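You operate a simulated robot arm through the tools that you are given. There is no shell and no other tool. Be economical: measure what you need, move in short steps, check, and stop when the job is done.

You run a simulated two-armed robot. Do the job below in one go: nothing can be reset, and whatever is moved stays where it is left.

TASK
Screw the cap back on the small brown bottle with a yellow cap.

It is judged by the outcome, as a careful person would: the job done as asked, and still so three seconds after it is handed in. It fails if anything else is knocked over, pushed out of place, dropped, spilled or broken. Lids that push on must go on centred and level and be pressed home; caps that screw on are set level and turned clockwise until they are tight.

THE ROBOT
Two 7-joint arms with two-finger parallel grippers on one trunk, on a base that drives. Base frame: it is fixed to the floor where the robot stands at the start and does not move with it; the origin is under the middle of the robot, x ahead of it, y to its left, z up; the surface under the hand at the start is at about z = 600. Readings come in mm, degrees, newtons and seconds.
The left shoulder is at the start at [70, 163, 995], the right one opposite. With the tool pointing down near the work surface each hand reaches from about 380 to 880 mm from the robot's upright axis, wherever it stands, measured 20 degrees to its own side. Places, roughly: small brown bottle with a yellow c (6x6x15 cm) [500, -100, 700]. Payload 3.43 kg a hand.
The TCP of each hand is the grasp point between the finger pads, 34 mm short of the fingertips. In the tool frame z runs along the fingers and y along their closing line. Largest opening 128 mm; finger width 24, thickness 12; the body of the gripper, 48 by 130 mm, starts 96 mm behind the TCP.
Orientation is that of the tool frame in the base frame, as [roll, pitch, yaw] about the fixed x, y, z axes, in that order (R = Rz(yaw) Ry(pitch) Rx(roll)). With the fingers straight down and closing along the base's y, the tool's x points along the base's -x, its y along +y and its z along -z.

THE INTERFACE
- The arms move only by the tool step_arm. It takes "left_plan", "right_plan" or both (then of equal length, played together; a hand with none holds still); each is a list of rows, each a list of 3 entries, a list of its own where there are three numbers: the turn, a rotation vector about the tool's x, y, z in units of 5 degrees (1.0 is 5 degrees), then the shift along the tool's x, y, z in units of 50 mm (1.0 is 50 mm), then the gripper command, from -1 (shut) to 1 (fully open), values between in proportion. In form: [[[rx, ry, rz], [dx, dy, dz], jaw], ...]. A call has 1 to 10 rows; each row shifts and turns the commanded pose from where the row before left it, along the tool's axes as they then stand. A call with a number of a shift or a turn outside -1 to 1 is refused whole. A row lasts 0.2 s, in which the tool goes at most 50 mm and 8.6 degrees; a call with a longer step from one row to the next is refused whole, and so is a gripper value outside its range. A pose out of reach is approached as far as the arm can. The call stops where the force on the tool passes 40 N (or 10 N more than at its start, if that is more) or the arm is blocked; 0.2 s more then pass. The fingers move at their own pace (about 153 mm/s each) and stop on an object; they squeeze with about 31 N. The grip force told is the motor's: it shows also when the fingers shut on nothing. Time passes only in rows, and 0.2 s behind the last, so rows that do not move let the fingers close. The reply holds the time, the measured pose of the TCP, the force on the tool along the base axes, the opening and the grip force, in the units named above and with some noise, with the torque about the TCP (base axes, N m) and any sound that the robot's microphone picked up.
- Cameras (640 x 400 px; columns grow to the right, rows downward): "scene" is now at [134.6, 1.2, 1215.6]; the picture's right is [0.02, -1.00, 0.00], its down [-0.65, -0.01, -0.76] and it looks along [0.76, 0.01, -0.65] (base axes); focal length 254 px, centre (320, 200). "left" rides on the left gripper at [76, 11, -160] in its tool frame; the picture's right is [-0.15, 0.99, 0.00], its down [-0.88, -0.13, -0.46] and it looks along [-0.45, -0.07, 0.89] (tool axes); focal length 234 px, centre (320, 200). "right" rides on the right gripper at [76, -11, -160] in its tool frame; the picture's right is [0.15, 0.99, 0.00], its down [-0.88, 0.13, -0.46] and it looks along [-0.45, 0.07, 0.89] (tool axes); focal length 234 px, centre (320, 200). There is no depth. A picture from a camera that has moved, and an enlarged one, comes with that camera's place and axes in the base frame and with its lens.
- grab_frame(camera): a new picture of that camera. It takes no simulated time.
- raise_lower(by): slides the trunk up (or, below 0, down) by that many mm; the arms and the scene camera ride with it, the base frame stays. It gives what a move gives, with no picture.
- base_move(legs): drives the robot by 1 to 6 legs, each [ahead, left, turn to the left] in mm, mm and degrees, along the robot's own axes; the way and the turn of a leg run together, so that a leg with both is an arc; at most 1500 mm and 180 degrees a leg. The arms and the cameras ride along, it lands a little off, and it stops where it bumps. It gives what a move gives.
- head_to(pan, tilt): turns the head with the scene camera to pan (to the left, within 86 degrees either way) and tilt (down, from -29 to 69), counted from straight ahead of the robot. It gives what a move gives.
- enlarge(camera, box): a new picture of the part [left, top, right, bottom] of that camera's present view, enlarged. It takes no simulated time.
- finish_job(): hands the job in; it is judged then, once.

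Work in short steps. Places have to be worked out from the pictures, the camera data and where the tool is seen: move nearer, look again, correct. Check each grasp and each placing, and mend what went wrong. You have 120 turns and 88 pictures in all, those below and enlarged ones among them. Open the grippers and draw the arms clear of the work before you hand the job in, unless the task says otherwise; then end with one line.

The tools are called after "Call:" by a JSON object that holds its "name" and its "arguments". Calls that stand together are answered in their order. step_arm: Moves the arms, as the interface text tells. Its arguments: {"type":"object","properties":{"left_plan":{"type":"array"},"right_plan":{"type":"array"}},"required":[]} The other tools are called the same way: raise_lower (by) slides the trunk up or down; base_move (legs) drives the base; head_to (pan, tilt) turns the head that bears the scene camera; grab_frame (camera) takes a picture; enlarge (camera, box) takes an enlarged picture of a part of a camera's view; finish_job () hands the job in.

At the start:

```text
t: 0.0
left_tool_pos: [577.5, 321.3, 881.4]
left_tcp_rot: [-179.9, -0.1, -179.9]
left_wrist_force: [0.0, -0.8, 1.0]
left_moment: [0.01, 0.01, -0.01]
left_gripper_width: 128.0
left_finger_force: 0.1
right_tool_pos: [708.5, -133.9, 969.9]
right_tcp_rot: [180.0, -0.1, 180.0]
right_wrist_force: [1.0, 0.3, -0.3]
right_moment: [0.0, -0.02, -0.01]
right_gripper_width: 128.0
right_finger_force: 0.0
trunk travel left (down, up): [-475.0, 465.0]
robot x, y, heading: [-0.3, -3.7, -0.0]
head pan, tilt: [1.1, 40.2]
```

scene: 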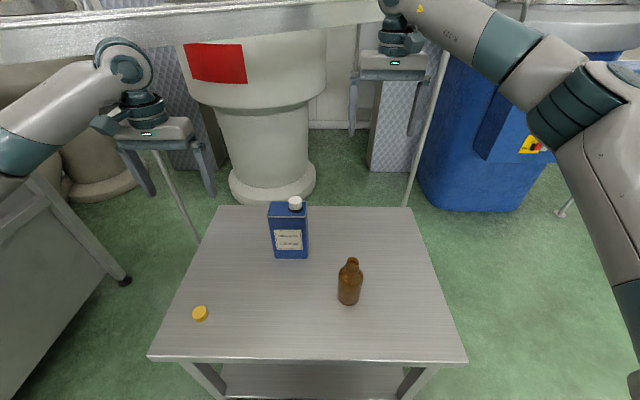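
right: 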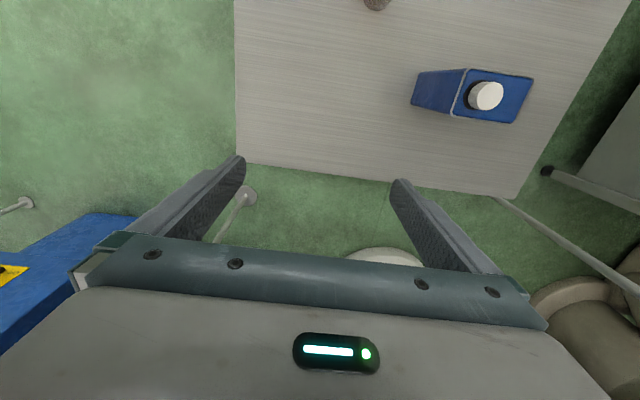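
left: 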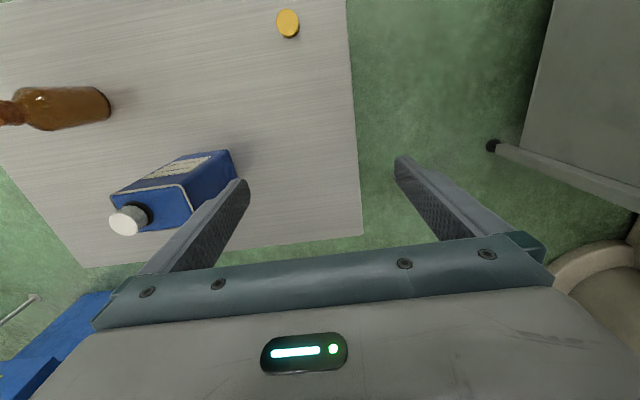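

I start by looking closely at the cap and bottle.

Call:
{"name": "enlarge", "arguments": {"camera": "scene", "box": [160, 280, 240, 330]}}

Call:
{"name": "enlarge", "arguments": {"camera": "scene", "box": [300, 240, 400, 310]}}

Call:
{"name": "enlarge", "arguments": {"camera": "left", "box": [256, 0, 320, 40]}}

```text
8.00 times, centred on (200, 305) of scene
camera zoom: at [134.6, 1.2, 1215.6], right [0.02, -1.0, 0.0], down [-0.65, -0.01, -0.76], along [0.76, 0.01, -0.65], focal length 2035 px, centre (1280, -640)
```

zoom: 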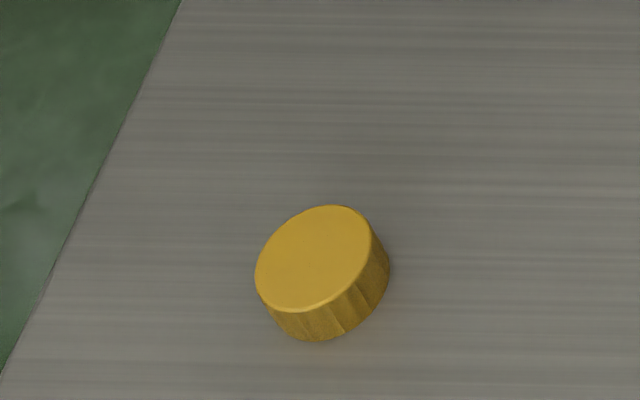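

```text
5.71 times, centred on (350, 275) of scene
camera zoom: at [134.6, 1.2, 1215.6], right [0.02, -1.0, 0.0], down [-0.65, -0.01, -0.76], along [0.76, 0.01, -0.65], focal length 1454 px, centre (149, -229)
```

zoom: 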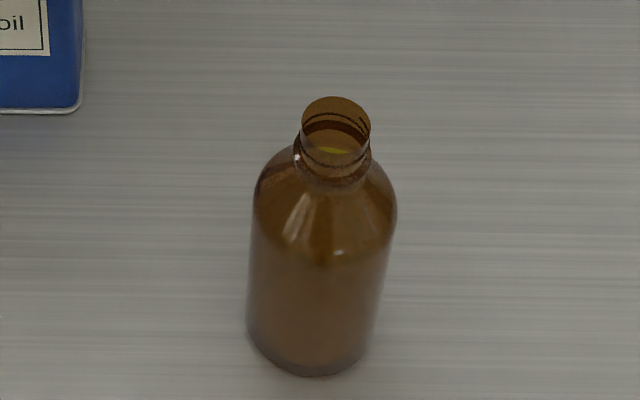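

```text
10.00 times, centred on (288, 20) of left
camera zoom: at [500.7, 331.9, 1039.6], right [0.15, 0.99, 0.0], down [0.88, -0.13, 0.46], along [0.45, -0.07, -0.89], focal length 2342 px, centre (640, 2000)
```

zoom: 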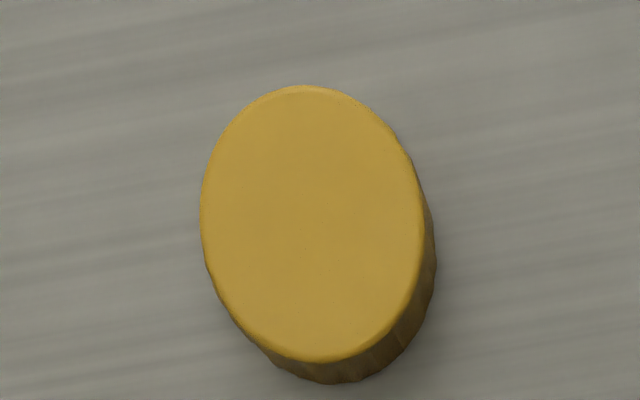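

The cap lies upright (open side down) at about [418, 294, 600–617], roughly 36 mm across. The bottle stands at about [467, -66] with its rim near z 755. The plan is for the right hand to hold the bottle body from the right while the left hand brings the cap. First I move the right hand to a freer place and the left hand above the cap.

Call:
{"name": "step_arm", "arguments": {"left_plan": [[[0, 0, 0], [0.638, -0.109, 0.525], 0.2], [[0, 0, 0], [0.638, -0.109, 0.525], 0.2], [[0, 0, 0], [0.638, -0.109, 0.525], 0.2], [[0, 0, 0], [0.638, -0.109, 0.525], 0.2], [[0, 0, 0], [0.638, -0.109, 0.525], 0.2]], "right_plan": [[[0, 0, 0], [0.752, -0.464, 0.28], 1], [[0, 0, 0], [0.752, -0.464, 0.28], 1], [[0, 0, 0], [0.752, -0.464, 0.28], 1], [[0, 0, 0], [0.752, -0.464, 0.28], 1], [[0, 0, 0], [0.752, -0.464, 0.28], 1]]}}

Call:
{"name": "step_arm", "arguments": {"right_plan": [[[0, 0, 1], [0, 0, 0], 1], [[0, 0, 1], [0, 0, 0], 1], [[0, 0, 1], [0, 0, 0], 1], [[0, 0, 1], [0, 0, 0], 1], [[0, 0, 1], [0, 0, 0], 1], [[0, 0, 1], [0, 0, 0], 1], [[0, 0, 1], [0, 0, 0], 1], [[0, 0, 1], [0, 0, 0], 1], [[0, 0, 1], [0, 0, 0], 1]]}}

Call:
{"name": "grab_frame", "arguments": {"camera": "left"}}

```text
t: 1.2
left_tool_pos: [416.4, 293.7, 750.3]
left_tcp_rot: [-180.0, 0.1, 180.0]
left_wrist_force: [0.4, -1.0, 0.2]
left_moment: [-0.01, -0.04, 0.0]
left_gripper_width: 76.8
left_finger_force: 0.1
right_tool_pos: [520.6, -249.9, 899.9]
right_tcp_rot: [-180.0, 0.1, 180.0]
right_wrist_force: [-0.3, -1.0, 0.0]
right_moment: [-0.02, -0.06, -0.03]
right_gripper_width: 127.9
right_finger_force: 0.0
trunk travel left (down, up): [-475.0, 465.0]
robot x, y, heading: [-1.5, -0.8, -0.1]
head pan, tilt: [1.1, 40.2]
```

```text
t: 3.2
left_tool_pos: [416.2, 293.3, 750.1]
left_tcp_rot: [180.0, 0.0, 180.0]
left_wrist_force: [0.6, 0.5, 0.5]
left_moment: [-0.02, 0.02, -0.01]
left_gripper_width: 76.6
left_finger_force: 0.0
right_tool_pos: [520.9, -248.5, 899.5]
right_tcp_rot: [-180.0, 0.0, 134.9]
right_wrist_force: [0.4, 0.2, -0.2]
right_moment: [-0.01, 0.0, 0.02]
right_gripper_width: 128.1
right_finger_force: 0.0
trunk travel left (down, up): [-475.0, 465.0]
robot x, y, heading: [-2.3, -2.0, -0.1]
head pan, tilt: [1.1, 40.2]
```

```text
81 pictures are left
camera left: at [340.8, 304.5, 908.2], right [0.15, 0.99, 0.0], down [0.88, -0.13, 0.46], along [0.45, -0.07, -0.89], focal length 234 px, centre (320, 200)
```

left: 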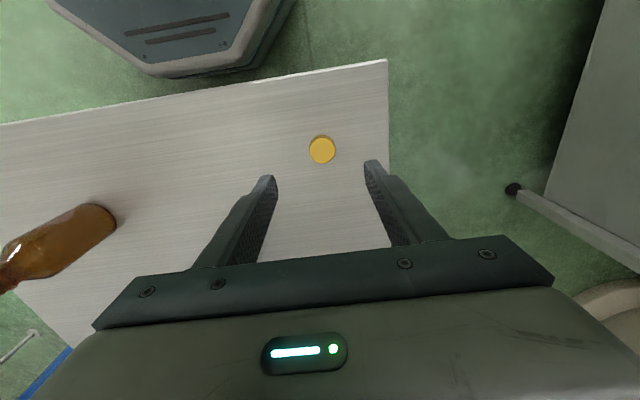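

The cap position is confirmed at about [419, 294]. I finish the right yaw to 90° and pre-rotate the left hand counter-clockwise, which leaves it room for the clockwise turn.

Call:
{"name": "step_arm", "arguments": {"left_plan": [[[0, 0, -1], [0, 0, 0], 0.2], [[0, 0, -1], [0, 0, 0], 0.2], [[0, 0, -1], [0, 0, 0], 0.2], [[0, 0, -1], [0, 0, 0], 0.2], [[0, 0, -1], [0, 0, 0], 0.2], [[0, 0, -1], [0, 0, 0], 0.2], [[0, 0, -1], [0, 0, 0], 0.2], [[0, 0, -1], [0, 0, 0], 0.2], [[0, 0, -1], [0, 0, 0], 0.2]], "right_plan": [[[0, 0, 1], [0, 0, 0], 1], [[0, 0, 1], [0, 0, 0], 1], [[0, 0, 1], [0, 0, 0], 1], [[0, 0, 1], [0, 0, 0], 1], [[0, 0, 1], [0, 0, 0], 1], [[0, 0, 1], [0, 0, 0], 1], [[0, 0, 1], [0, 0, 0], 1], [[0, 0, 1], [0, 0, 0], 1], [[0, 0, 1], [0, 0, 0], 1]]}}

Call:
{"name": "step_arm", "arguments": {"left_plan": [[[0, 0, -1], [0, 0, 0], 0.2], [[0, 0, -1], [0, 0, 0], 0.2], [[0, 0, -1], [0, 0, 0], 0.2], [[0, 0, -1], [0, 0, 0], 0.2], [[0, 0, -1], [0, 0, 0], 0.2], [[0, 0, -1], [0, 0, 0], 0.2], [[0, 0, -1], [0, 0, 0], 0.2], [[0, 0, -1], [0, 0, 0], 0.2], [[0, 0, -1], [0, 0, 0], 0.2]], "right_plan": [[[0, 1, 0], [0, 0, 0], 1], [[0, 1, 0], [0, 0, 0], 1], [[0, 1, 0], [0, 0, 0], 1], [[0, 1, 0], [0, 0, 0], 1], [[0, 1, 0], [0, 0, 0], 1], [[0, 1, 0], [0, 0, 0], 1], [[0, 1, 0], [0, 0, 0], 1], [[0, 1, 0], [0, 0, 0], 1], [[0, 1, 0], [0, 0, 0], 1]]}}

Call:
{"name": "grab_frame", "arguments": {"camera": "scene"}}

```text
t: 5.2
left_tool_pos: [416.2, 292.7, 750.5]
left_tcp_rot: [-180.0, 0.0, -134.9]
left_wrist_force: [0.0, 0.0, -0.1]
left_moment: [-0.02, 0.03, 0.01]
left_gripper_width: 76.6
left_finger_force: 0.1
right_tool_pos: [521.0, -248.7, 899.4]
right_tcp_rot: [180.0, 0.0, 89.9]
right_wrist_force: [-0.1, -0.4, -0.7]
right_moment: [0.02, 0.03, -0.01]
right_gripper_width: 128.2
right_finger_force: 0.0
trunk travel left (down, up): [-475.0, 465.0]
robot x, y, heading: [-1.2, -0.5, 0.2]
head pan, tilt: [1.1, 40.2]
```

```text
t: 7.2
left_tool_pos: [416.8, 293.3, 750.2]
left_tcp_rot: [179.9, 0.0, -89.9]
left_wrist_force: [0.2, -0.6, 0.9]
left_moment: [0.03, -0.01, -0.03]
left_gripper_width: 76.8
left_finger_force: 0.0
right_tool_pos: [520.9, -248.2, 899.6]
right_tcp_rot: [-180.0, -45.1, 90.1]
right_wrist_force: [-0.4, -0.4, -0.5]
right_moment: [0.05, 0.01, -0.03]
right_gripper_width: 128.0
right_finger_force: 0.1
trunk travel left (down, up): [-475.0, 465.0]
robot x, y, heading: [-1.2, -3.4, -0.3]
head pan, tilt: [1.1, 40.2]
```

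```text
80 pictures are left
camera scene: at [134.4, 0.7, 1215.6], right [0.02, -1.0, 0.0], down [-0.65, -0.01, -0.76], along [0.76, 0.01, -0.65], focal length 254 px, centre (320, 200)
```

scene: 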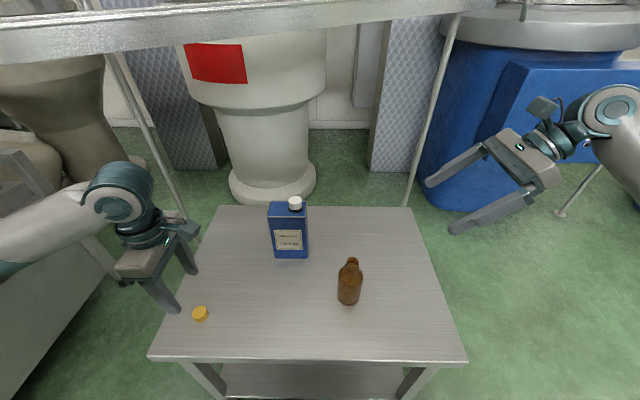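

Both arms reach well. The left hand descends onto the cap, and the right finishes its tilt and goes to a standoff beside the bottle.

Call:
{"name": "step_arm", "arguments": {"left_plan": [[[0, 0, 0], [-0.022, -0.04, 0.5], 0.2], [[0, 0, 0], [0, 0, 0.5], 0.2], [[0, 0, 0], [0, 0, 0.4], 0.2], [[0, 0, 0], [0, 0, 0.4], 0.2], [[0, 0, 0], [0, 0, 0.2], 0.2], [[0, 0, 0], [0, 0, 0.1], 0.2]], "right_plan": [[[0, 1, 0], [0, 0, 0], 1], [[0, 1, 0], [0, 0, 0], 1], [[0, 0, 0], [-0.44, -0.27, 0.67], 1], [[0, 0, 0], [-0.44, -0.27, 0.67], 1], [[0, 0, 0], [-0.44, -0.27, 0.67], 1], [[0, 0, 0], [-0.44, -0.27, 0.67], 1]]}}

Call:
{"name": "grab_frame", "arguments": {"camera": "right"}}

Call:
{"name": "grab_frame", "arguments": {"camera": "left"}}

Call:
{"name": "grab_frame", "arguments": {"camera": "scene"}}

```text
t: 8.6
left_tool_pos: [419.8, 294.9, 646.3]
left_tcp_rot: [179.9, 0.1, -90.1]
left_wrist_force: [0.2, 0.2, -0.1]
left_moment: [0.03, 0.01, 0.02]
left_gripper_width: 77.0
left_finger_force: 0.0
right_tool_pos: [466.1, -188.8, 749.9]
right_tcp_rot: [179.9, -55.0, 90.0]
right_wrist_force: [0.2, -0.2, 0.9]
right_moment: [-0.03, -0.02, -0.02]
right_gripper_width: 127.8
right_finger_force: 0.0
trunk travel left (down, up): [-475.0, 465.0]
robot x, y, heading: [1.8, -0.2, 0.2]
head pan, tilt: [1.1, 40.2]
```

```text
79 pictures are left
camera right: at [456.8, -277.8, 906.1], right [0.99, 0.08, 0.12], down [0.13, -0.88, -0.46], along [0.07, 0.47, -0.88], focal length 234 px, centre (320, 200)
```

right: 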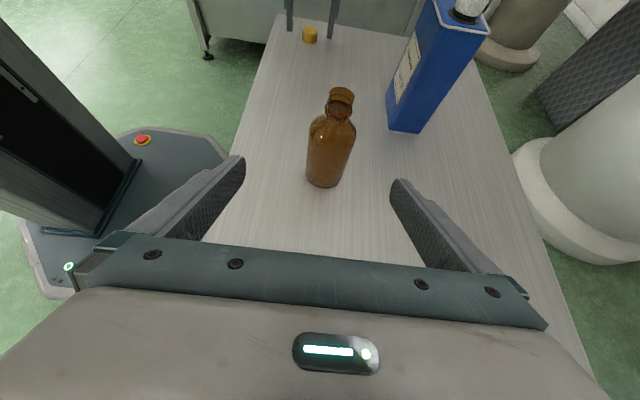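

```text
78 pictures are left
camera left: at [408.1, 218.5, 803.8], right [-0.99, 0.15, 0.0], down [0.13, 0.88, 0.46], along [0.07, 0.45, -0.89], focal length 234 px, centre (320, 200)
```

left: 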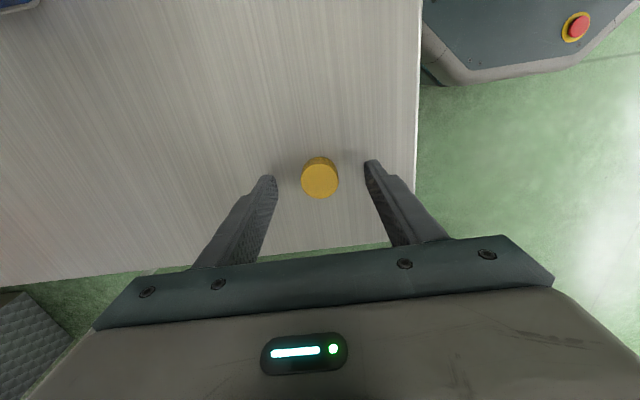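

```text
77 pictures are left
camera scene: at [134.5, 1.0, 1215.7], right [0.02, -1.0, 0.0], down [-0.65, -0.01, -0.76], along [0.76, 0.01, -0.65], focal length 254 px, centre (320, 200)
```

scene: 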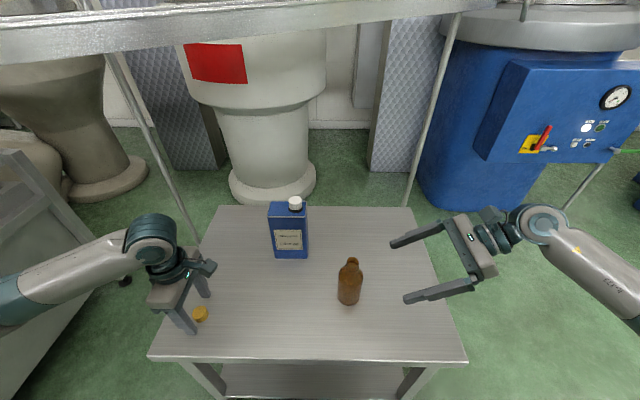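

The left fingers straddle the cap well. I enlarge the right camera's view of the bottle to pin it down.

Call:
{"name": "enlarge", "arguments": {"camera": "right", "box": [240, 70, 416, 190]}}

```text
3.33 times, centred on (328, 130) of right
camera zoom: at [456.8, -277.8, 906.1], right [0.99, 0.08, 0.12], down [0.13, -0.88, -0.46], along [0.07, 0.47, -0.88], focal length 781 px, centre (293, 433)
```

zoom: 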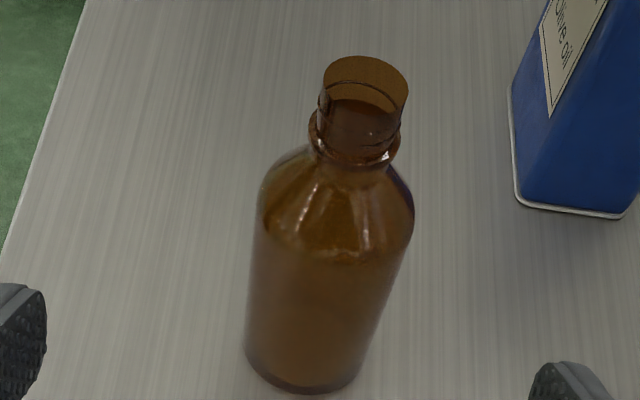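

The rim triangulates to about [480, -67, 745]. I align the right hand and advance around the bottle with fingers open. The left hand drops a little and closes on the cap.

Call:
{"name": "step_arm", "arguments": {"left_plan": [[[0, 0, 0], [0.03, 0, 0.13], 0.2], [[0, 0, 0], [0, 0, 0], 0.2], [[0, 0, 0], [0, 0, 0], -1], [[0, 0, 0], [0, 0, 0], -1], [[0, 0, 0], [0, 0, 0], -1], [[0, 0, 0], [0, 0, 0], -1]], "right_plan": [[[0, 0, 0], [-0.17, 0.28, 0], 1], [[0, 0, 0], [0, 0, 0.614], 1], [[0, 0, 0], [0, 0, 0.614], 1], [[0, 0, 0], [0, 0, 0.614], 1], [[0, 0, 0], [0, 0, 0.614], 1], [[0, 0, 0], [0, 0, 0.614], 1]]}}

Call:
{"name": "grab_frame", "arguments": {"camera": "right"}}

Call:
{"name": "grab_frame", "arguments": {"camera": "left"}}

Call:
{"name": "grab_frame", "arguments": {"camera": "scene"}}

```text
t: 10.0
left_tool_pos: [419.8, 292.6, 638.6]
left_tcp_rot: [-180.0, 0.0, -90.0]
left_wrist_force: [-0.9, -0.1, -0.1]
left_moment: [0.01, -0.01, -0.01]
left_gripper_width: 31.8
left_finger_force: 31.0
right_tool_pos: [480.8, -68.6, 654.6]
right_tcp_rot: [-180.0, -55.0, 89.9]
right_wrist_force: [0.2, -0.1, -0.2]
right_moment: [-0.01, -0.03, 0.01]
right_gripper_width: 128.3
right_finger_force: 0.0
trunk travel left (down, up): [-475.0, 465.0]
robot x, y, heading: [4.2, 0.3, 0.1]
head pan, tilt: [1.1, 40.2]
```

```text
75 pictures are left
camera right: at [471.1, -157.0, 810.0], right [0.99, 0.08, 0.12], down [0.13, -0.88, -0.46], along [0.07, 0.47, -0.88], focal length 234 px, centre (320, 200)
```

right: 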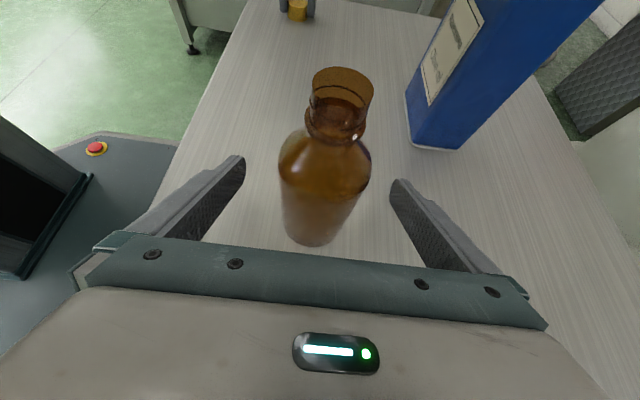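

```text
74 pictures are left
camera left: at [408.1, 217.0, 797.2], right [-0.99, 0.15, 0.0], down [0.13, 0.88, 0.46], along [0.07, 0.45, -0.89], focal length 234 px, centre (320, 200)
```

left: 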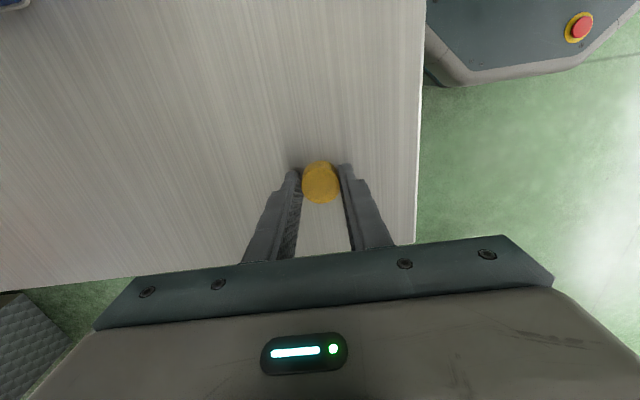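

```text
73 pictures are left
camera scene: at [134.7, 1.4, 1215.6], right [0.02, -1.0, 0.0], down [-0.65, -0.01, -0.76], along [0.76, 0.01, -0.65], focal length 254 px, centre (320, 200)
```

scene: 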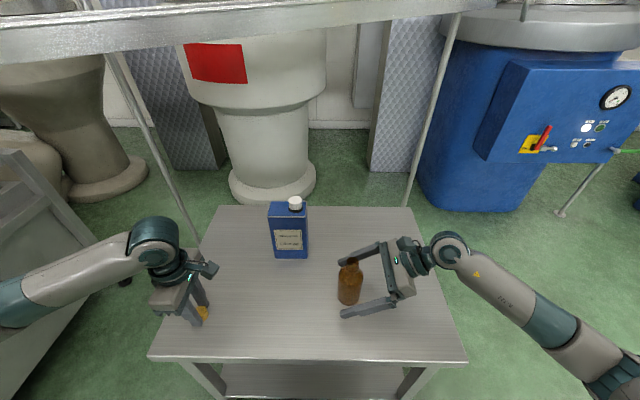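

Cap held at 31.8 mm, and the bottle sits centred between the right fingers. I close the right hand on the bottle and lift the cap.

Call:
{"name": "step_arm", "arguments": {"left_plan": [[[0, 0, 0], [0, 0, -0.3], -1], [[0, 0, 0], [0, 0, -0.8], -1], [[0, 0, 0], [0, 0, -0.8], -1], [[0, 0, 0], [0, 0, -0.8], -1], [[0, 0, 0], [0, 0, -0.8], -1], [[0, 0, 0], [0, 0, -0.8], -1]], "right_plan": [[[0, 0, 0], [0, 0, 0], 0.4], [[0, 0, 0], [0, 0, 0], 0.1], [[0, 0, 0], [0, 0, 0], -0.1], [[0, 0, 0], [0, 0, 0], -1], [[0, 0, 0], [0, 0, 0], -1], [[0, 0, 0], [0, 0, 0], -1]]}}

Call:
{"name": "grab_frame", "arguments": {"camera": "right"}}

Call:
{"name": "grab_frame", "arguments": {"camera": "left"}}

Call:
{"name": "grab_frame", "arguments": {"camera": "scene"}}

```text
t: 11.4
left_tool_pos: [418.3, 292.2, 855.3]
left_tcp_rot: [180.0, 0.0, -90.0]
left_wrist_force: [1.0, 0.8, -0.2]
left_moment: [0.01, 0.01, -0.02]
left_gripper_width: 31.8
left_finger_force: 30.9
right_tool_pos: [481.1, -70.2, 655.8]
right_tcp_rot: [-180.0, -55.0, 90.0]
right_wrist_force: [-0.8, -1.3, 1.5]
right_moment: [-0.16, -0.02, -0.04]
right_gripper_width: 59.0
right_finger_force: 30.4
trunk travel left (down, up): [-475.0, 465.0]
robot x, y, heading: [-0.9, 1.9, 0.3]
head pan, tilt: [1.1, 40.2]
```

```text
72 pictures are left
camera right: at [470.9, -157.7, 810.3], right [0.99, 0.08, 0.12], down [0.13, -0.88, -0.46], along [0.07, 0.47, -0.88], focal length 234 px, centre (320, 200)
```

right: 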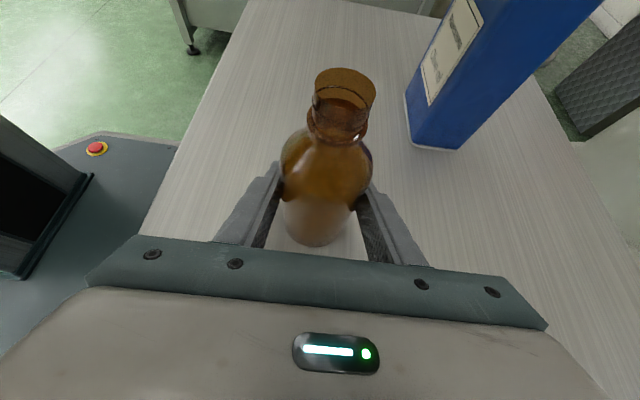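

```text
71 pictures are left
camera left: at [406.8, 216.3, 1012.8], right [-0.99, 0.15, 0.0], down [0.13, 0.88, 0.46], along [0.07, 0.45, -0.89], focal length 234 px, centre (320, 200)
```

left: 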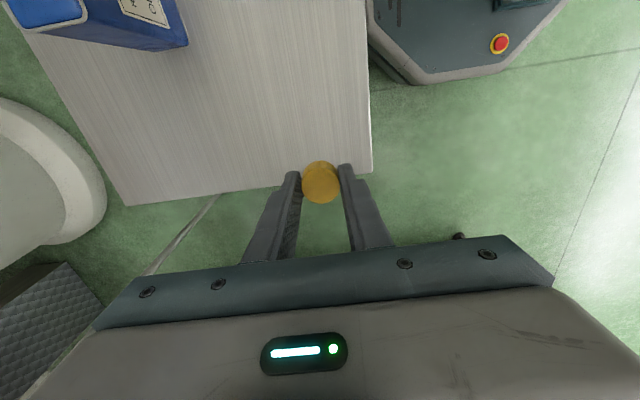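

```text
70 pictures are left
camera scene: at [134.2, 0.7, 1215.5], right [0.02, -1.0, 0.0], down [-0.65, -0.01, -0.76], along [0.76, 0.01, -0.65], focal length 254 px, centre (320, 200)
```

scene: 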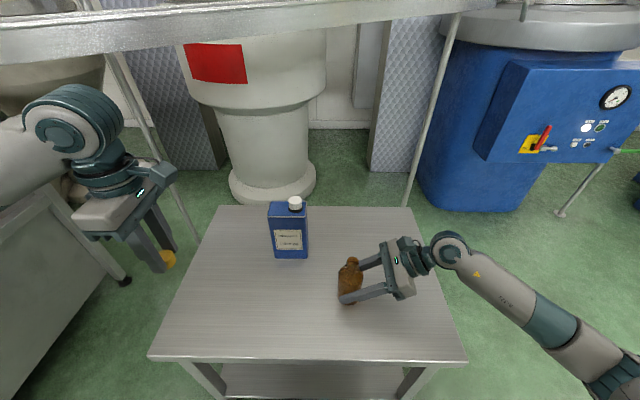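

Both grips are firm. I check that the bottle is still upright.

Call:
{"name": "enlarge", "arguments": {"camera": "scene", "box": [310, 235, 422, 305]}}

Call:
{"name": "enlarge", "arguments": {"camera": "right", "box": [240, 50, 432, 170]}}

Call:
{"name": "enlarge", "arguments": {"camera": "left", "box": [280, 150, 360, 200]}}

```text
5.71 times, centred on (366, 270) of scene
camera zoom: at [134.2, 0.7, 1215.5], right [0.02, -1.0, 0.0], down [-0.65, -0.01, -0.76], along [0.76, 0.01, -0.65], focal length 1454 px, centre (57, -200)
```

zoom: 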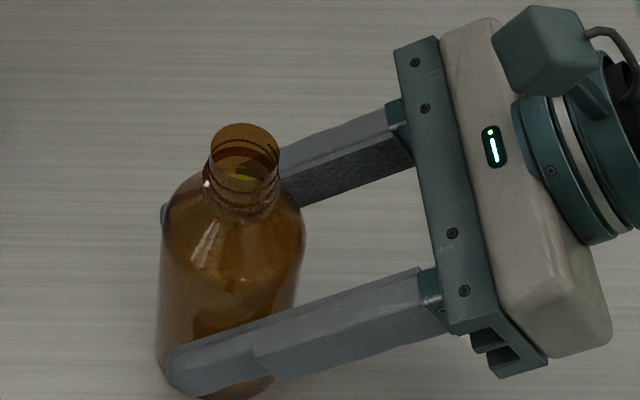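

```text
3.33 times, centred on (336, 110) of right
camera zoom: at [470.9, -157.7, 810.3], right [0.99, 0.08, 0.12], down [0.13, -0.88, -0.46], along [0.07, 0.47, -0.88], focal length 781 px, centre (267, 500)
```

zoom: 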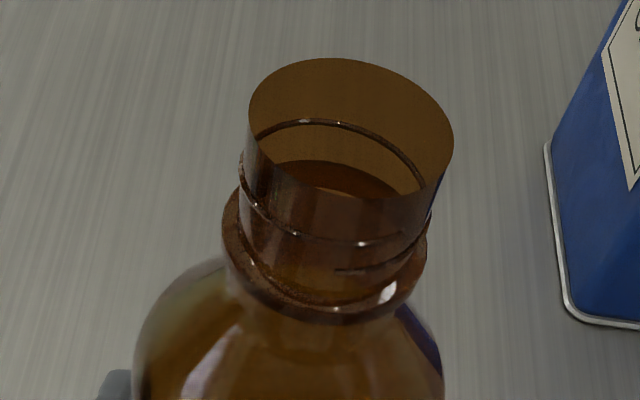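

```text
8.00 times, centred on (320, 175) of left
camera zoom: at [406.8, 216.3, 1012.8], right [-0.99, 0.15, 0.0], down [0.13, 0.88, 0.46], along [0.07, 0.45, -0.89], focal length 1873 px, centre (320, 400)
```

zoom: 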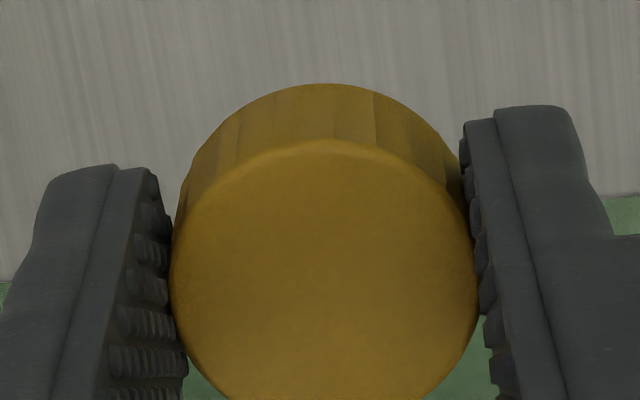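

The bottle is upright with its rim at about [481.5, -67, 745], and the cap is centred on the left TCP with its bottom about 38.6 mm below it. I carry the cap to about 60 mm above the rim.

Call:
{"name": "step_arm", "arguments": {"left_plan": [[[0, 0, 0], [0.898, -0.158, 0.025], -1], [[0, 0, 0], [0.898, -0.158, 0.025], -1], [[0, 0, 0], [0.898, -0.158, 0.025], -1], [[0, 0, 0], [0.898, -0.158, 0.025], -1], [[0, 0, 0], [0.898, -0.158, 0.025], -1], [[0, 0, 0], [0.898, -0.158, 0.025], -1], [[0, 0, 0], [0.898, -0.158, 0.025], -1], [[0, 0, 0], [0.898, -0.158, 0.025], -1]]}}

Call:
{"name": "grab_frame", "arguments": {"camera": "right"}}

Call:
{"name": "grab_frame", "arguments": {"camera": "left"}}

Call:
{"name": "grab_frame", "arguments": {"camera": "scene"}}

```text
t: 13.2
left_tool_pos: [481.9, -68.4, 844.0]
left_tcp_rot: [180.0, 0.0, -89.9]
left_wrist_force: [-0.1, -0.4, 0.7]
left_moment: [0.06, -0.01, 0.02]
left_gripper_width: 31.9
left_finger_force: 31.2
right_tool_pos: [481.3, -68.5, 655.8]
right_tcp_rot: [-180.0, -55.1, 90.0]
right_wrist_force: [0.8, -1.6, 0.2]
right_moment: [-0.16, -0.09, -0.02]
right_gripper_width: 58.9
right_finger_force: 31.3
trunk travel left (down, up): [-475.0, 465.0]
robot x, y, heading: [1.9, -0.3, 0.0]
head pan, tilt: [1.1, 40.2]
```

```text
66 pictures are left
camera right: at [471.1, -157.9, 810.2], right [0.99, 0.08, 0.12], down [0.13, -0.88, -0.46], along [0.07, 0.47, -0.88], focal length 234 px, centre (320, 200)
```

right: 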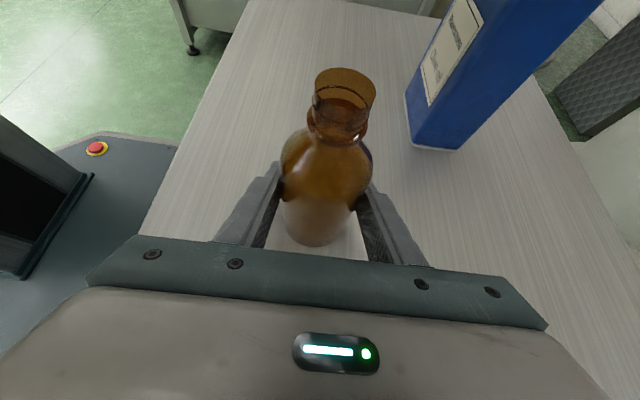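

```text
65 pictures are left
camera left: at [470.8, -143.3, 1002.2], right [-0.99, 0.15, 0.0], down [0.13, 0.88, 0.46], along [0.07, 0.45, -0.89], focal length 234 px, centre (320, 200)
```

left: 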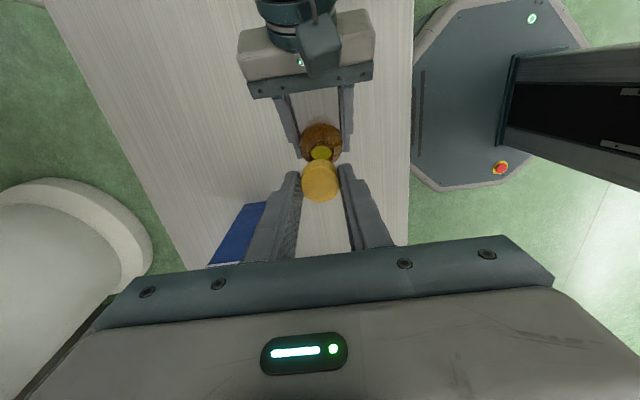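

```text
64 pictures are left
camera scene: at [134.6, 0.0, 1215.6], right [0.02, -1.0, 0.0], down [-0.65, -0.01, -0.76], along [0.76, 0.02, -0.65], focal length 254 px, centre (320, 200)
```

scene: 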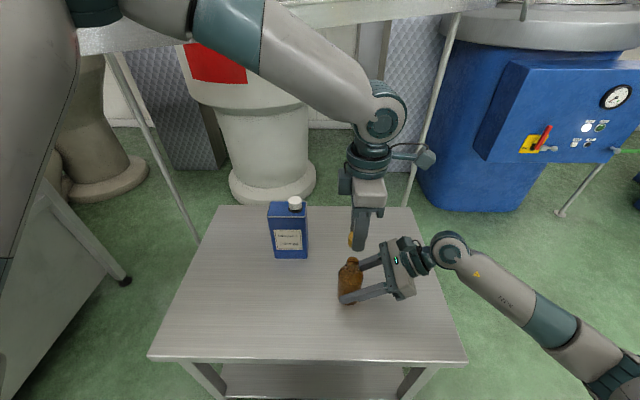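

The cap hangs just above the bottle. I enlarge the left view to see how the rim lines up.

Call:
{"name": "enlarge", "arguments": {"camera": "left", "box": [272, 110, 368, 210]}}

```text
4.00 times, centred on (320, 160) of left
camera zoom: at [470.8, -143.3, 1002.2], right [-0.99, 0.15, 0.0], down [0.13, 0.88, 0.46], along [0.07, 0.45, -0.89], focal length 937 px, centre (320, 360)
```

zoom: 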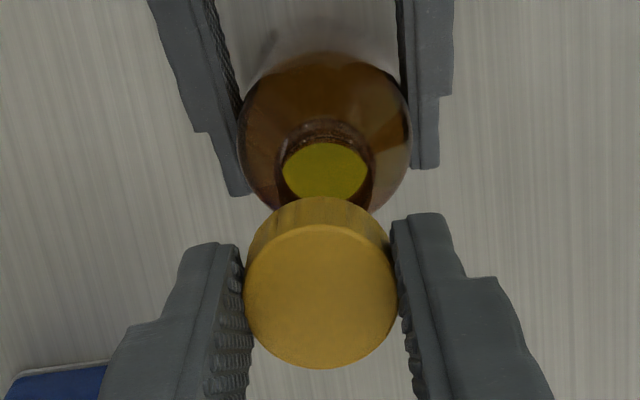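

The bottle axis looks about 1–1.5 mm towards -x of the cap axis. I shift slightly and lower until the cap is just above the rim.

Call:
{"name": "step_arm", "arguments": {"left_plan": [[[0, 0, 0], [0, 0.02, 0.5], -1], [[0, 0, 0], [0, 0, 0.4], -1], [[0, 0, 0], [0, 0, 0.1], -1]]}}

Call:
{"name": "enlarge", "arguments": {"camera": "right", "box": [240, 0, 432, 120]}}

Call:
{"name": "enlarge", "arguments": {"camera": "scene", "box": [310, 220, 390, 270]}}

Call:
{"name": "enlarge", "arguments": {"camera": "left", "box": [272, 130, 368, 190]}}

```text
t: 14.0
left_tool_pos: [480.6, -67.1, 794.1]
left_tcp_rot: [-180.0, 0.0, -90.0]
left_wrist_force: [-0.4, 0.0, 0.6]
left_moment: [-0.02, -0.01, 0.01]
left_gripper_width: 32.1
left_finger_force: 30.9
right_tool_pos: [481.0, -69.5, 655.5]
right_tcp_rot: [-179.9, -55.0, 89.8]
right_wrist_force: [0.9, -0.7, -0.3]
right_moment: [-0.02, -0.03, -0.01]
right_gripper_width: 59.0
right_finger_force: 30.9
trunk travel left (down, up): [-475.0, 465.0]
robot x, y, heading: [1.8, 1.5, 0.1]
head pan, tilt: [1.1, 40.2]
```

```text
3.33 times, centred on (336, 60) of right
camera zoom: at [470.9, -157.5, 810.3], right [0.99, 0.08, 0.12], down [0.13, -0.88, -0.46], along [0.07, 0.47, -0.88], focal length 781 px, centre (267, 667)
```

zoom: 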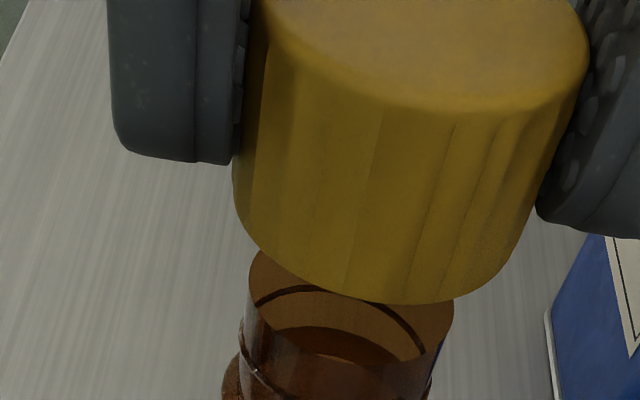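

```text
8.00 times, centred on (350, 245) of scene
camera zoom: at [134.5, 0.9, 1215.6], right [0.02, -1.0, 0.0], down [-0.65, -0.01, -0.76], along [0.76, 0.01, -0.65], focal length 2035 px, centre (80, -160)
```

zoom: 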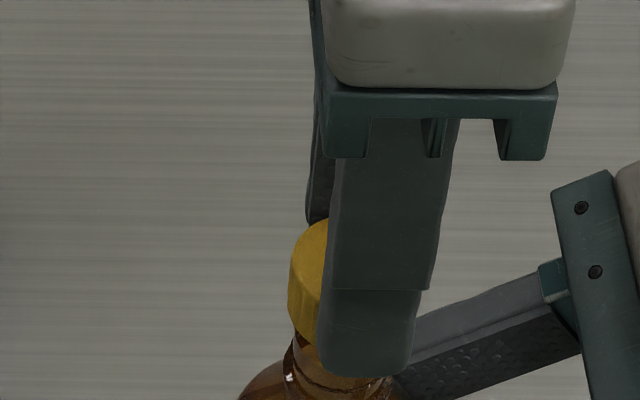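

```text
6.67 times, centred on (320, 160) of left
camera zoom: at [469.8, -142.3, 951.9], right [-0.99, 0.15, 0.0], down [0.13, 0.88, 0.46], along [0.07, 0.45, -0.89], focal length 1561 px, centre (320, 467)
```

zoom: 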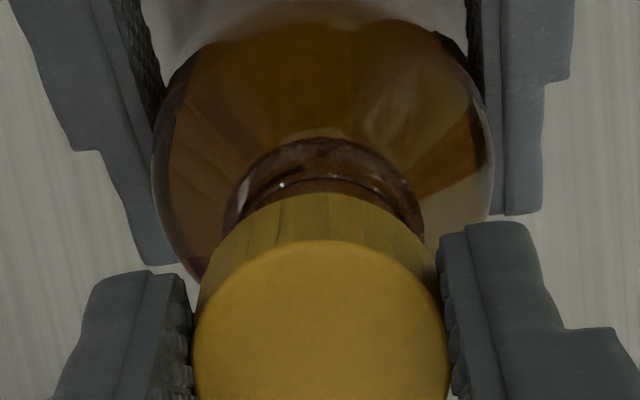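

Cap and neck line up within about half a millimetre in all three views. I lower gently and watch the force.

Call:
{"name": "step_arm", "arguments": {"left_plan": [[[0, 0, 0], [0, 0, 0.04], -1], [[0, 0, 0], [0, 0, 0.04], -1], [[0, 0, 0], [0, 0, 0.04], -1], [[0, 0, 0], [0, 0, 0.04], -1], [[0, 0, 0], [0, 0, 0.04], -1], [[0, 0, 0], [0, 0, 0.04], -1]]}}

Call:
{"name": "enlarge", "arguments": {"camera": "right", "box": [240, 0, 432, 120]}}

```text
t: 15.4
left_tool_pos: [480.3, -67.4, 782.7]
left_tcp_rot: [-180.0, 0.0, -90.1]
left_wrist_force: [-0.2, 0.5, -0.2]
left_moment: [0.02, 0.02, 0.02]
left_gripper_width: 32.1
left_finger_force: 31.1
right_tool_pos: [481.5, -70.0, 655.3]
right_tcp_rot: [180.0, -55.1, 90.1]
right_wrist_force: [-0.5, -0.2, 0.1]
right_moment: [-0.05, -0.04, -0.04]
right_gripper_width: 58.9
right_finger_force: 31.1
trunk travel left (down, up): [-475.0, 465.0]
robot x, y, heading: [2.7, -3.4, -0.1]
head pan, tilt: [1.1, 40.2]
```

```text
3.33 times, centred on (336, 60) of right
camera zoom: at [471.0, -157.5, 810.2], right [0.99, 0.08, 0.12], down [0.13, -0.88, -0.46], along [0.07, 0.47, -0.88], focal length 781 px, centre (267, 667)
```

zoom: 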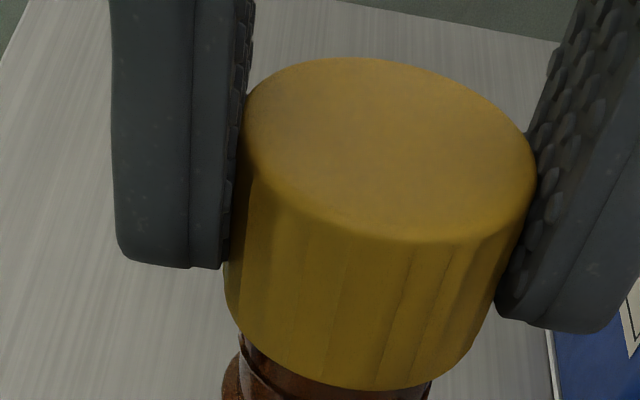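

The cap bottom is at rim level and centred within about 0.7 mm. I make a small correction and keep lowering until contact.

Call:
{"name": "step_arm", "arguments": {"left_plan": [[[0, 0, 0], [0.01, 0.012, 0.02], -1], [[0, 0, 0], [0, 0, 0.02], -1], [[0, 0, 0], [0, 0, 0.02], -1], [[0, 0, 0], [0, 0, 0.02], -1], [[0, 0, 0], [0, 0, 0.02], -1]]}}

```text
t: 16.6
left_tool_pos: [481.2, -67.4, 777.3]
left_tcp_rot: [180.0, 0.0, -90.0]
left_wrist_force: [0.9, 2.3, 1.9]
left_moment: [0.11, 0.02, 0.01]
left_gripper_width: 31.9
left_finger_force: 31.1
right_tool_pos: [480.7, -68.3, 655.4]
right_tcp_rot: [-180.0, -55.1, 89.9]
right_wrist_force: [-0.1, -3.5, 0.3]
right_moment: [0.1, -0.08, 0.0]
right_gripper_width: 59.0
right_finger_force: 31.0
trunk travel left (down, up): [-475.0, 465.0]
robot x, y, heading: [-3.4, -5.3, 0.0]
head pan, tilt: [1.1, 40.2]
```

Light lateral contact shows (about 2 N in +y), so the cap is sleeving over the neck. I nudge it +y a little and continue down.

Call:
{"name": "step_arm", "arguments": {"left_plan": [[[0, 0, 0], [-0.012, 0, 0.02], -1], [[0, 0, 0], [0, 0, 0.02], -1], [[0, 0, 0], [0, 0, 0.02], -1]]}}

Call:
{"name": "enlarge", "arguments": {"camera": "right", "box": [240, 0, 432, 120]}}

```text
t: 17.4
left_tool_pos: [481.0, -67.1, 774.8]
left_tcp_rot: [179.9, 0.0, -90.0]
left_wrist_force: [0.0, 1.2, 0.7]
left_moment: [0.01, 0.02, 0.02]
left_gripper_width: 31.8
left_finger_force: 31.4
right_tool_pos: [479.6, -67.7, 654.3]
right_tcp_rot: [-179.8, -55.0, 89.9]
right_wrist_force: [-2.0, -1.2, -1.0]
right_moment: [-0.1, 0.01, -0.02]
right_gripper_width: 59.1
right_finger_force: 31.7
trunk travel left (down, up): [-475.0, 465.0]
robot x, y, heading: [2.0, 2.8, -0.3]
head pan, tilt: [1.1, 40.2]
```

```text
3.33 times, centred on (336, 60) of right
camera zoom: at [471.0, -157.4, 810.2], right [0.99, 0.08, 0.12], down [0.13, -0.88, -0.46], along [0.07, 0.47, -0.88], focal length 781 px, centre (267, 667)
```

zoom: 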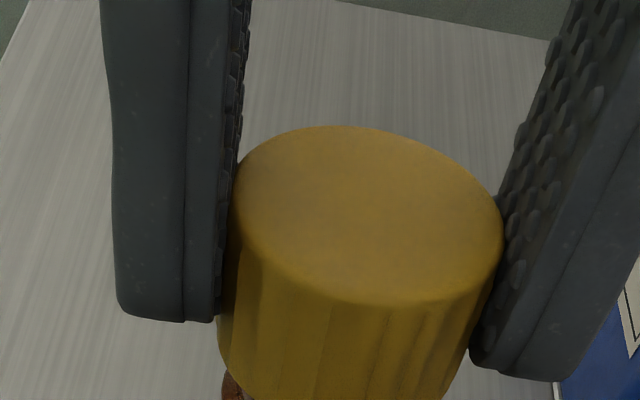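

The cap is going over the neck freely. I keep lowering to find axial contact.

Call:
{"name": "step_arm", "arguments": {"left_plan": [[[0, 0, 0], [0, 0, 0.02], -1], [[0, 0, 0], [0, 0, 0.02], -1], [[0, 0, 0], [0, 0, 0.02], -1]]}}

```text
t: 18.2
left_tool_pos: [480.2, -65.4, 771.1]
left_tcp_rot: [-180.0, -0.1, -89.9]
left_wrist_force: [-0.4, 0.7, -0.8]
left_moment: [0.01, 0.04, 0.02]
left_gripper_width: 31.7
left_finger_force: 31.5
right_tool_pos: [480.7, -67.6, 655.2]
right_tcp_rot: [-180.0, -55.0, 90.0]
right_wrist_force: [-0.3, -0.5, 0.0]
right_moment: [-0.06, -0.01, -0.02]
right_gripper_width: 59.0
right_finger_force: 31.3
trunk travel left (down, up): [-475.0, 465.0]
robot x, y, heading: [1.5, 2.8, 0.2]
head pan, tilt: [1.1, 40.2]
```

Still no axial contact. I go down further in small steps.

Call:
{"name": "step_arm", "arguments": {"left_plan": [[[0, 0, 0], [0, 0, 0.02], -1], [[0, 0, 0], [0, 0, 0.02], -1], [[0, 0, 0], [0, 0, 0.02], -1]]}}

```text
t: 19.0
left_tool_pos: [479.4, -66.3, 769.2]
left_tcp_rot: [-180.0, 0.0, -89.9]
left_wrist_force: [0.7, 1.8, 2.9]
left_moment: [0.08, 0.05, 0.01]
left_gripper_width: 31.7
left_finger_force: 31.1
right_tool_pos: [479.9, -67.6, 655.6]
right_tcp_rot: [-180.0, -55.0, 90.0]
right_wrist_force: [-0.8, -1.4, 0.1]
right_moment: [0.26, -0.07, 0.05]
right_gripper_width: 59.0
right_finger_force: 31.3
trunk travel left (down, up): [-475.0, 465.0]
robot x, y, heading: [3.7, 0.4, 0.1]
head pan, tilt: [1.1, 40.2]
```

Axial contact has begun (about 3 N up). I turn clockwise 50° while feeding down slightly.

Call:
{"name": "step_arm", "arguments": {"left_plan": [[[0, 0, 1], [0, 0, 0.008], -1], [[0, 0, 1], [0, 0, 0.002], -1], [[0, 0, 1], [0, 0, 0.002], -1], [[0, 0, 1], [0, 0, 0.002], -1], [[0, 0, 1], [0, 0, 0.002], -1], [[0, 0, 1], [0, 0, 0.002], -1], [[0, 0, 1], [0, 0, 0.002], -1], [[0, 0, 1], [0, 0, 0.002], -1], [[0, 0, 1], [0, 0, 0.002], -1], [[0, 0, 1], [0, 0, 0.002], -1]]}}

```text
t: 21.2
left_tool_pos: [479.0, -66.6, 767.8]
left_tcp_rot: [180.0, -0.1, -140.1]
left_wrist_force: [-5.2, 7.0, 13.1]
left_moment: [0.28, 0.16, 0.02]
left_gripper_width: 32.1
left_finger_force: 31.4
right_tool_pos: [480.7, -68.1, 654.8]
right_tcp_rot: [179.9, -54.8, 89.9]
right_wrist_force: [3.5, -6.5, -4.2]
right_moment: [0.42, 0.4, -0.01]
right_gripper_width: 58.9
right_finger_force: 31.1
trunk travel left (down, up): [-475.0, 465.0]
robot x, y, heading: [-3.0, 0.0, -0.0]
head pan, tilt: [1.1, 40.2]
```

Axial load is 13 N with some side load towards -x/+y, so I relieve the side load by about 0.5 mm and keep turning.

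Call:
{"name": "step_arm", "arguments": {"left_plan": [[[0, 0, 1], [0, 0.011, 0], -1], [[0, 0, 1], [0, 0, 0], -1], [[0, 0, 1], [0, 0, 0.001], -1], [[0, 0, 1], [0, 0, 0.001], -1], [[0, 0, 1], [0, 0, 0.001], -1], [[0, 0, 1], [0, 0, 0.001], -1], [[0, 0, 1], [0, 0, 0.001], -1], [[0, 0, 1], [0, 0, 0.001], -1]]}}

Call:
{"name": "enlarge", "arguments": {"camera": "right", "box": [240, 0, 432, 120]}}

Call:
{"name": "enlarge", "arguments": {"camera": "scene", "box": [310, 220, 390, 270]}}

```text
t: 23.0
left_tool_pos: [480.6, -67.3, 766.3]
left_tcp_rot: [-180.0, 0.0, 180.0]
left_wrist_force: [-9.2, 7.5, 9.5]
left_moment: [0.26, 0.36, 0.04]
left_gripper_width: 31.8
left_finger_force: 31.0
right_tool_pos: [480.9, -67.6, 656.5]
right_tcp_rot: [180.0, -54.9, 90.0]
right_wrist_force: [6.1, -7.8, -2.7]
right_moment: [0.35, 0.62, -0.09]
right_gripper_width: 58.8
right_finger_force: 30.8
trunk travel left (down, up): [-475.0, 465.0]
robot x, y, heading: [2.1, 1.5, -0.0]
head pan, tilt: [1.1, 40.2]
```

```text
3.33 times, centred on (336, 60) of right
camera zoom: at [470.9, -157.5, 810.5], right [0.99, 0.08, 0.12], down [0.13, -0.88, -0.46], along [0.07, 0.47, -0.88], focal length 781 px, centre (267, 667)
```

zoom: 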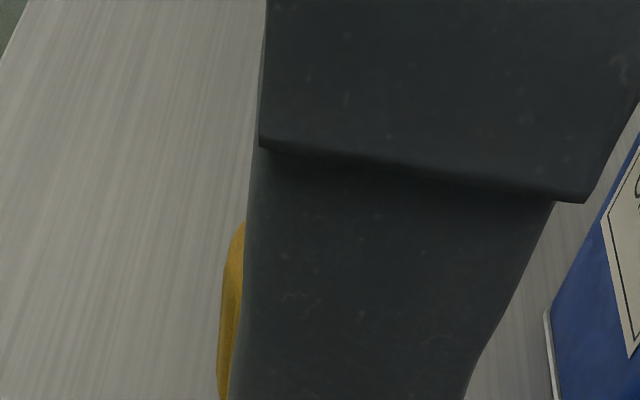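

```text
8.00 times, centred on (350, 245) of scene
camera zoom: at [134.1, 1.0, 1215.6], right [0.02, -1.0, 0.0], down [-0.65, -0.01, -0.76], along [0.76, 0.01, -0.65], focal length 2035 px, centre (80, -160)
```

zoom: 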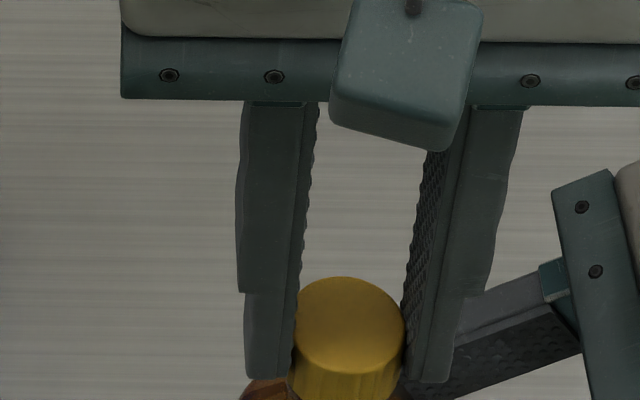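

The cap looks level. The side load comes from a slight eccentricity, so I relieve it and read the forces.

Call:
{"name": "step_arm", "arguments": {"left_plan": [[[0, 0, 0], [0.016, 0.012, 0], -1], [[0, 0, 0], [0, 0, 0], -1]]}}

```text
t: 23.6
left_tool_pos: [480.0, -65.9, 767.1]
left_tcp_rot: [179.9, 0.0, -180.0]
left_wrist_force: [-1.9, 4.3, 7.8]
left_moment: [0.26, 0.05, 0.02]
left_gripper_width: 31.8
left_finger_force: 31.5
right_tool_pos: [480.3, -69.1, 655.0]
right_tcp_rot: [-180.0, -55.0, 90.0]
right_wrist_force: [2.2, -7.0, -0.6]
right_moment: [0.04, -0.06, 0.03]
right_gripper_width: 59.1
right_finger_force: 30.9
trunk travel left (down, up): [-475.0, 465.0]
robot x, y, heading: [-1.3, 0.1, 0.2]
head pan, tilt: [1.1, 40.2]
```

The side load drops as expected. I trim a bit more and turn another 45°.

Call:
{"name": "step_arm", "arguments": {"left_plan": [[[0, 0, 0], [0.004, 0.012, 0], -1], [[0, 0, 1], [0, 0, 0.001], -1], [[0, 0, 1], [0, 0, 0.001], -1], [[0, 0, 1], [0, 0, 0.001], -1], [[0, 0, 1], [0, 0, 0.001], -1], [[0, 0, 1], [0, 0, 0.001], -1], [[0, 0, 1], [0, 0, 0.001], -1], [[0, 0, 1], [0, 0, 0.001], -1], [[0, 0, 1], [0, 0, 0.001], -1], [[0, 0, 1], [0, 0, 0.001], -1]]}}

```text
t: 25.8
left_tool_pos: [479.2, -63.6, 765.3]
left_tcp_rot: [180.0, 0.1, 134.9]
left_wrist_force: [9.8, 4.9, 7.6]
left_moment: [0.21, -0.28, 0.04]
left_gripper_width: 31.9
left_finger_force: 31.7
right_tool_pos: [480.6, -68.2, 655.1]
right_tcp_rot: [179.9, -55.0, 89.9]
right_wrist_force: [-7.6, -3.4, -0.1]
right_moment: [0.23, -0.75, 0.02]
right_gripper_width: 58.9
right_finger_force: 31.5
trunk travel left (down, up): [-475.0, 465.0]
robot x, y, heading: [4.1, 2.8, -0.1]
head pan, tilt: [1.1, 40.2]
```

The cap is moving down with the turn. I correct the eccentricity and turn 45° more, tracking the cap's centre.

Call:
{"name": "step_arm", "arguments": {"left_plan": [[[0, 0, 0], [-0.007, 0.02, 0], -1], [[0, 0, 1], [0, 0.0013, 0.001], -1], [[0, 0, 1], [0, 0.0013, 0.001], -1], [[0, 0, 1], [0, 0.0013, 0.001], -1], [[0, 0, 1], [0, 0.0013, 0.001], -1], [[0, 0, 1], [0, 0.0013, 0.001], -1], [[0, 0, 1], [0, 0.0013, 0.001], -1], [[0, 0, 1], [0, 0.0013, 0.001], -1], [[0, 0, 1], [0, 0.0013, 0.001], -1], [[0, 0, 1], [0, 0.0013, 0.001], -1]]}}

Call:
{"name": "grab_frame", "arguments": {"camera": "scene"}}

Call:
{"name": "enlarge", "arguments": {"camera": "right", "box": [240, 0, 432, 120]}}

```text
t: 28.0
left_tool_pos: [480.9, -63.9, 765.9]
left_tcp_rot: [-179.9, 0.0, 89.9]
left_wrist_force: [1.5, 1.6, 9.0]
left_moment: [0.03, -0.05, 0.0]
left_gripper_width: 31.9
left_finger_force: 30.7
right_tool_pos: [480.3, -68.3, 656.1]
right_tcp_rot: [-180.0, -54.9, 89.9]
right_wrist_force: [-1.7, -1.8, 0.0]
right_moment: [-0.16, -0.02, -0.04]
right_gripper_width: 58.9
right_finger_force: 30.5
trunk travel left (down, up): [-475.0, 465.0]
robot x, y, heading: [-2.3, -1.8, -0.0]
head pan, tilt: [1.1, 40.2]
```

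```text
55 pictures are left
camera scene: at [134.0, 1.1, 1215.7], right [0.02, -1.0, 0.0], down [-0.65, -0.01, -0.76], along [0.76, 0.01, -0.65], focal length 254 px, centre (320, 200)
```

scene: 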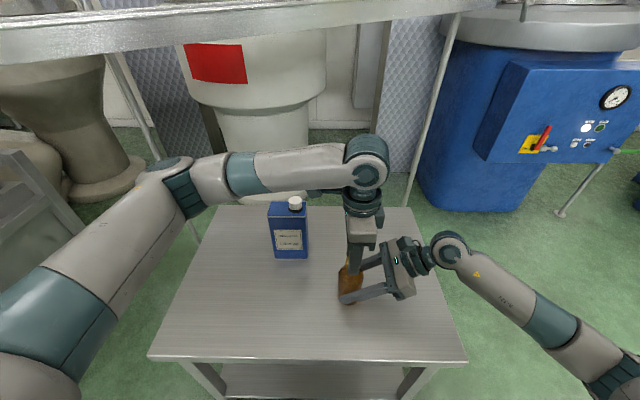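

```text
3.33 times, centred on (336, 60) of right
camera zoom: at [470.7, -157.4, 810.5], right [0.99, 0.08, 0.12], down [0.13, -0.88, -0.46], along [0.07, 0.47, -0.88], focal length 781 px, centre (267, 667)
```

zoom: 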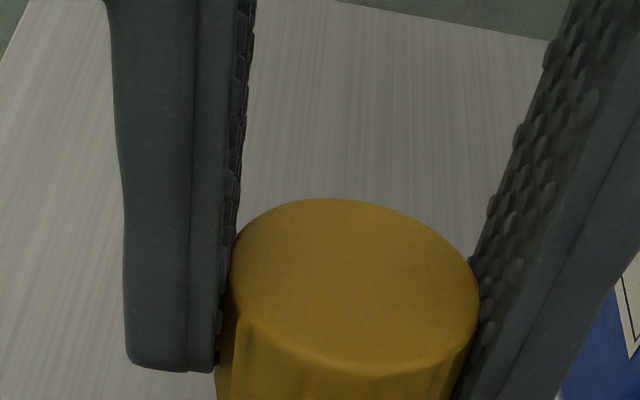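

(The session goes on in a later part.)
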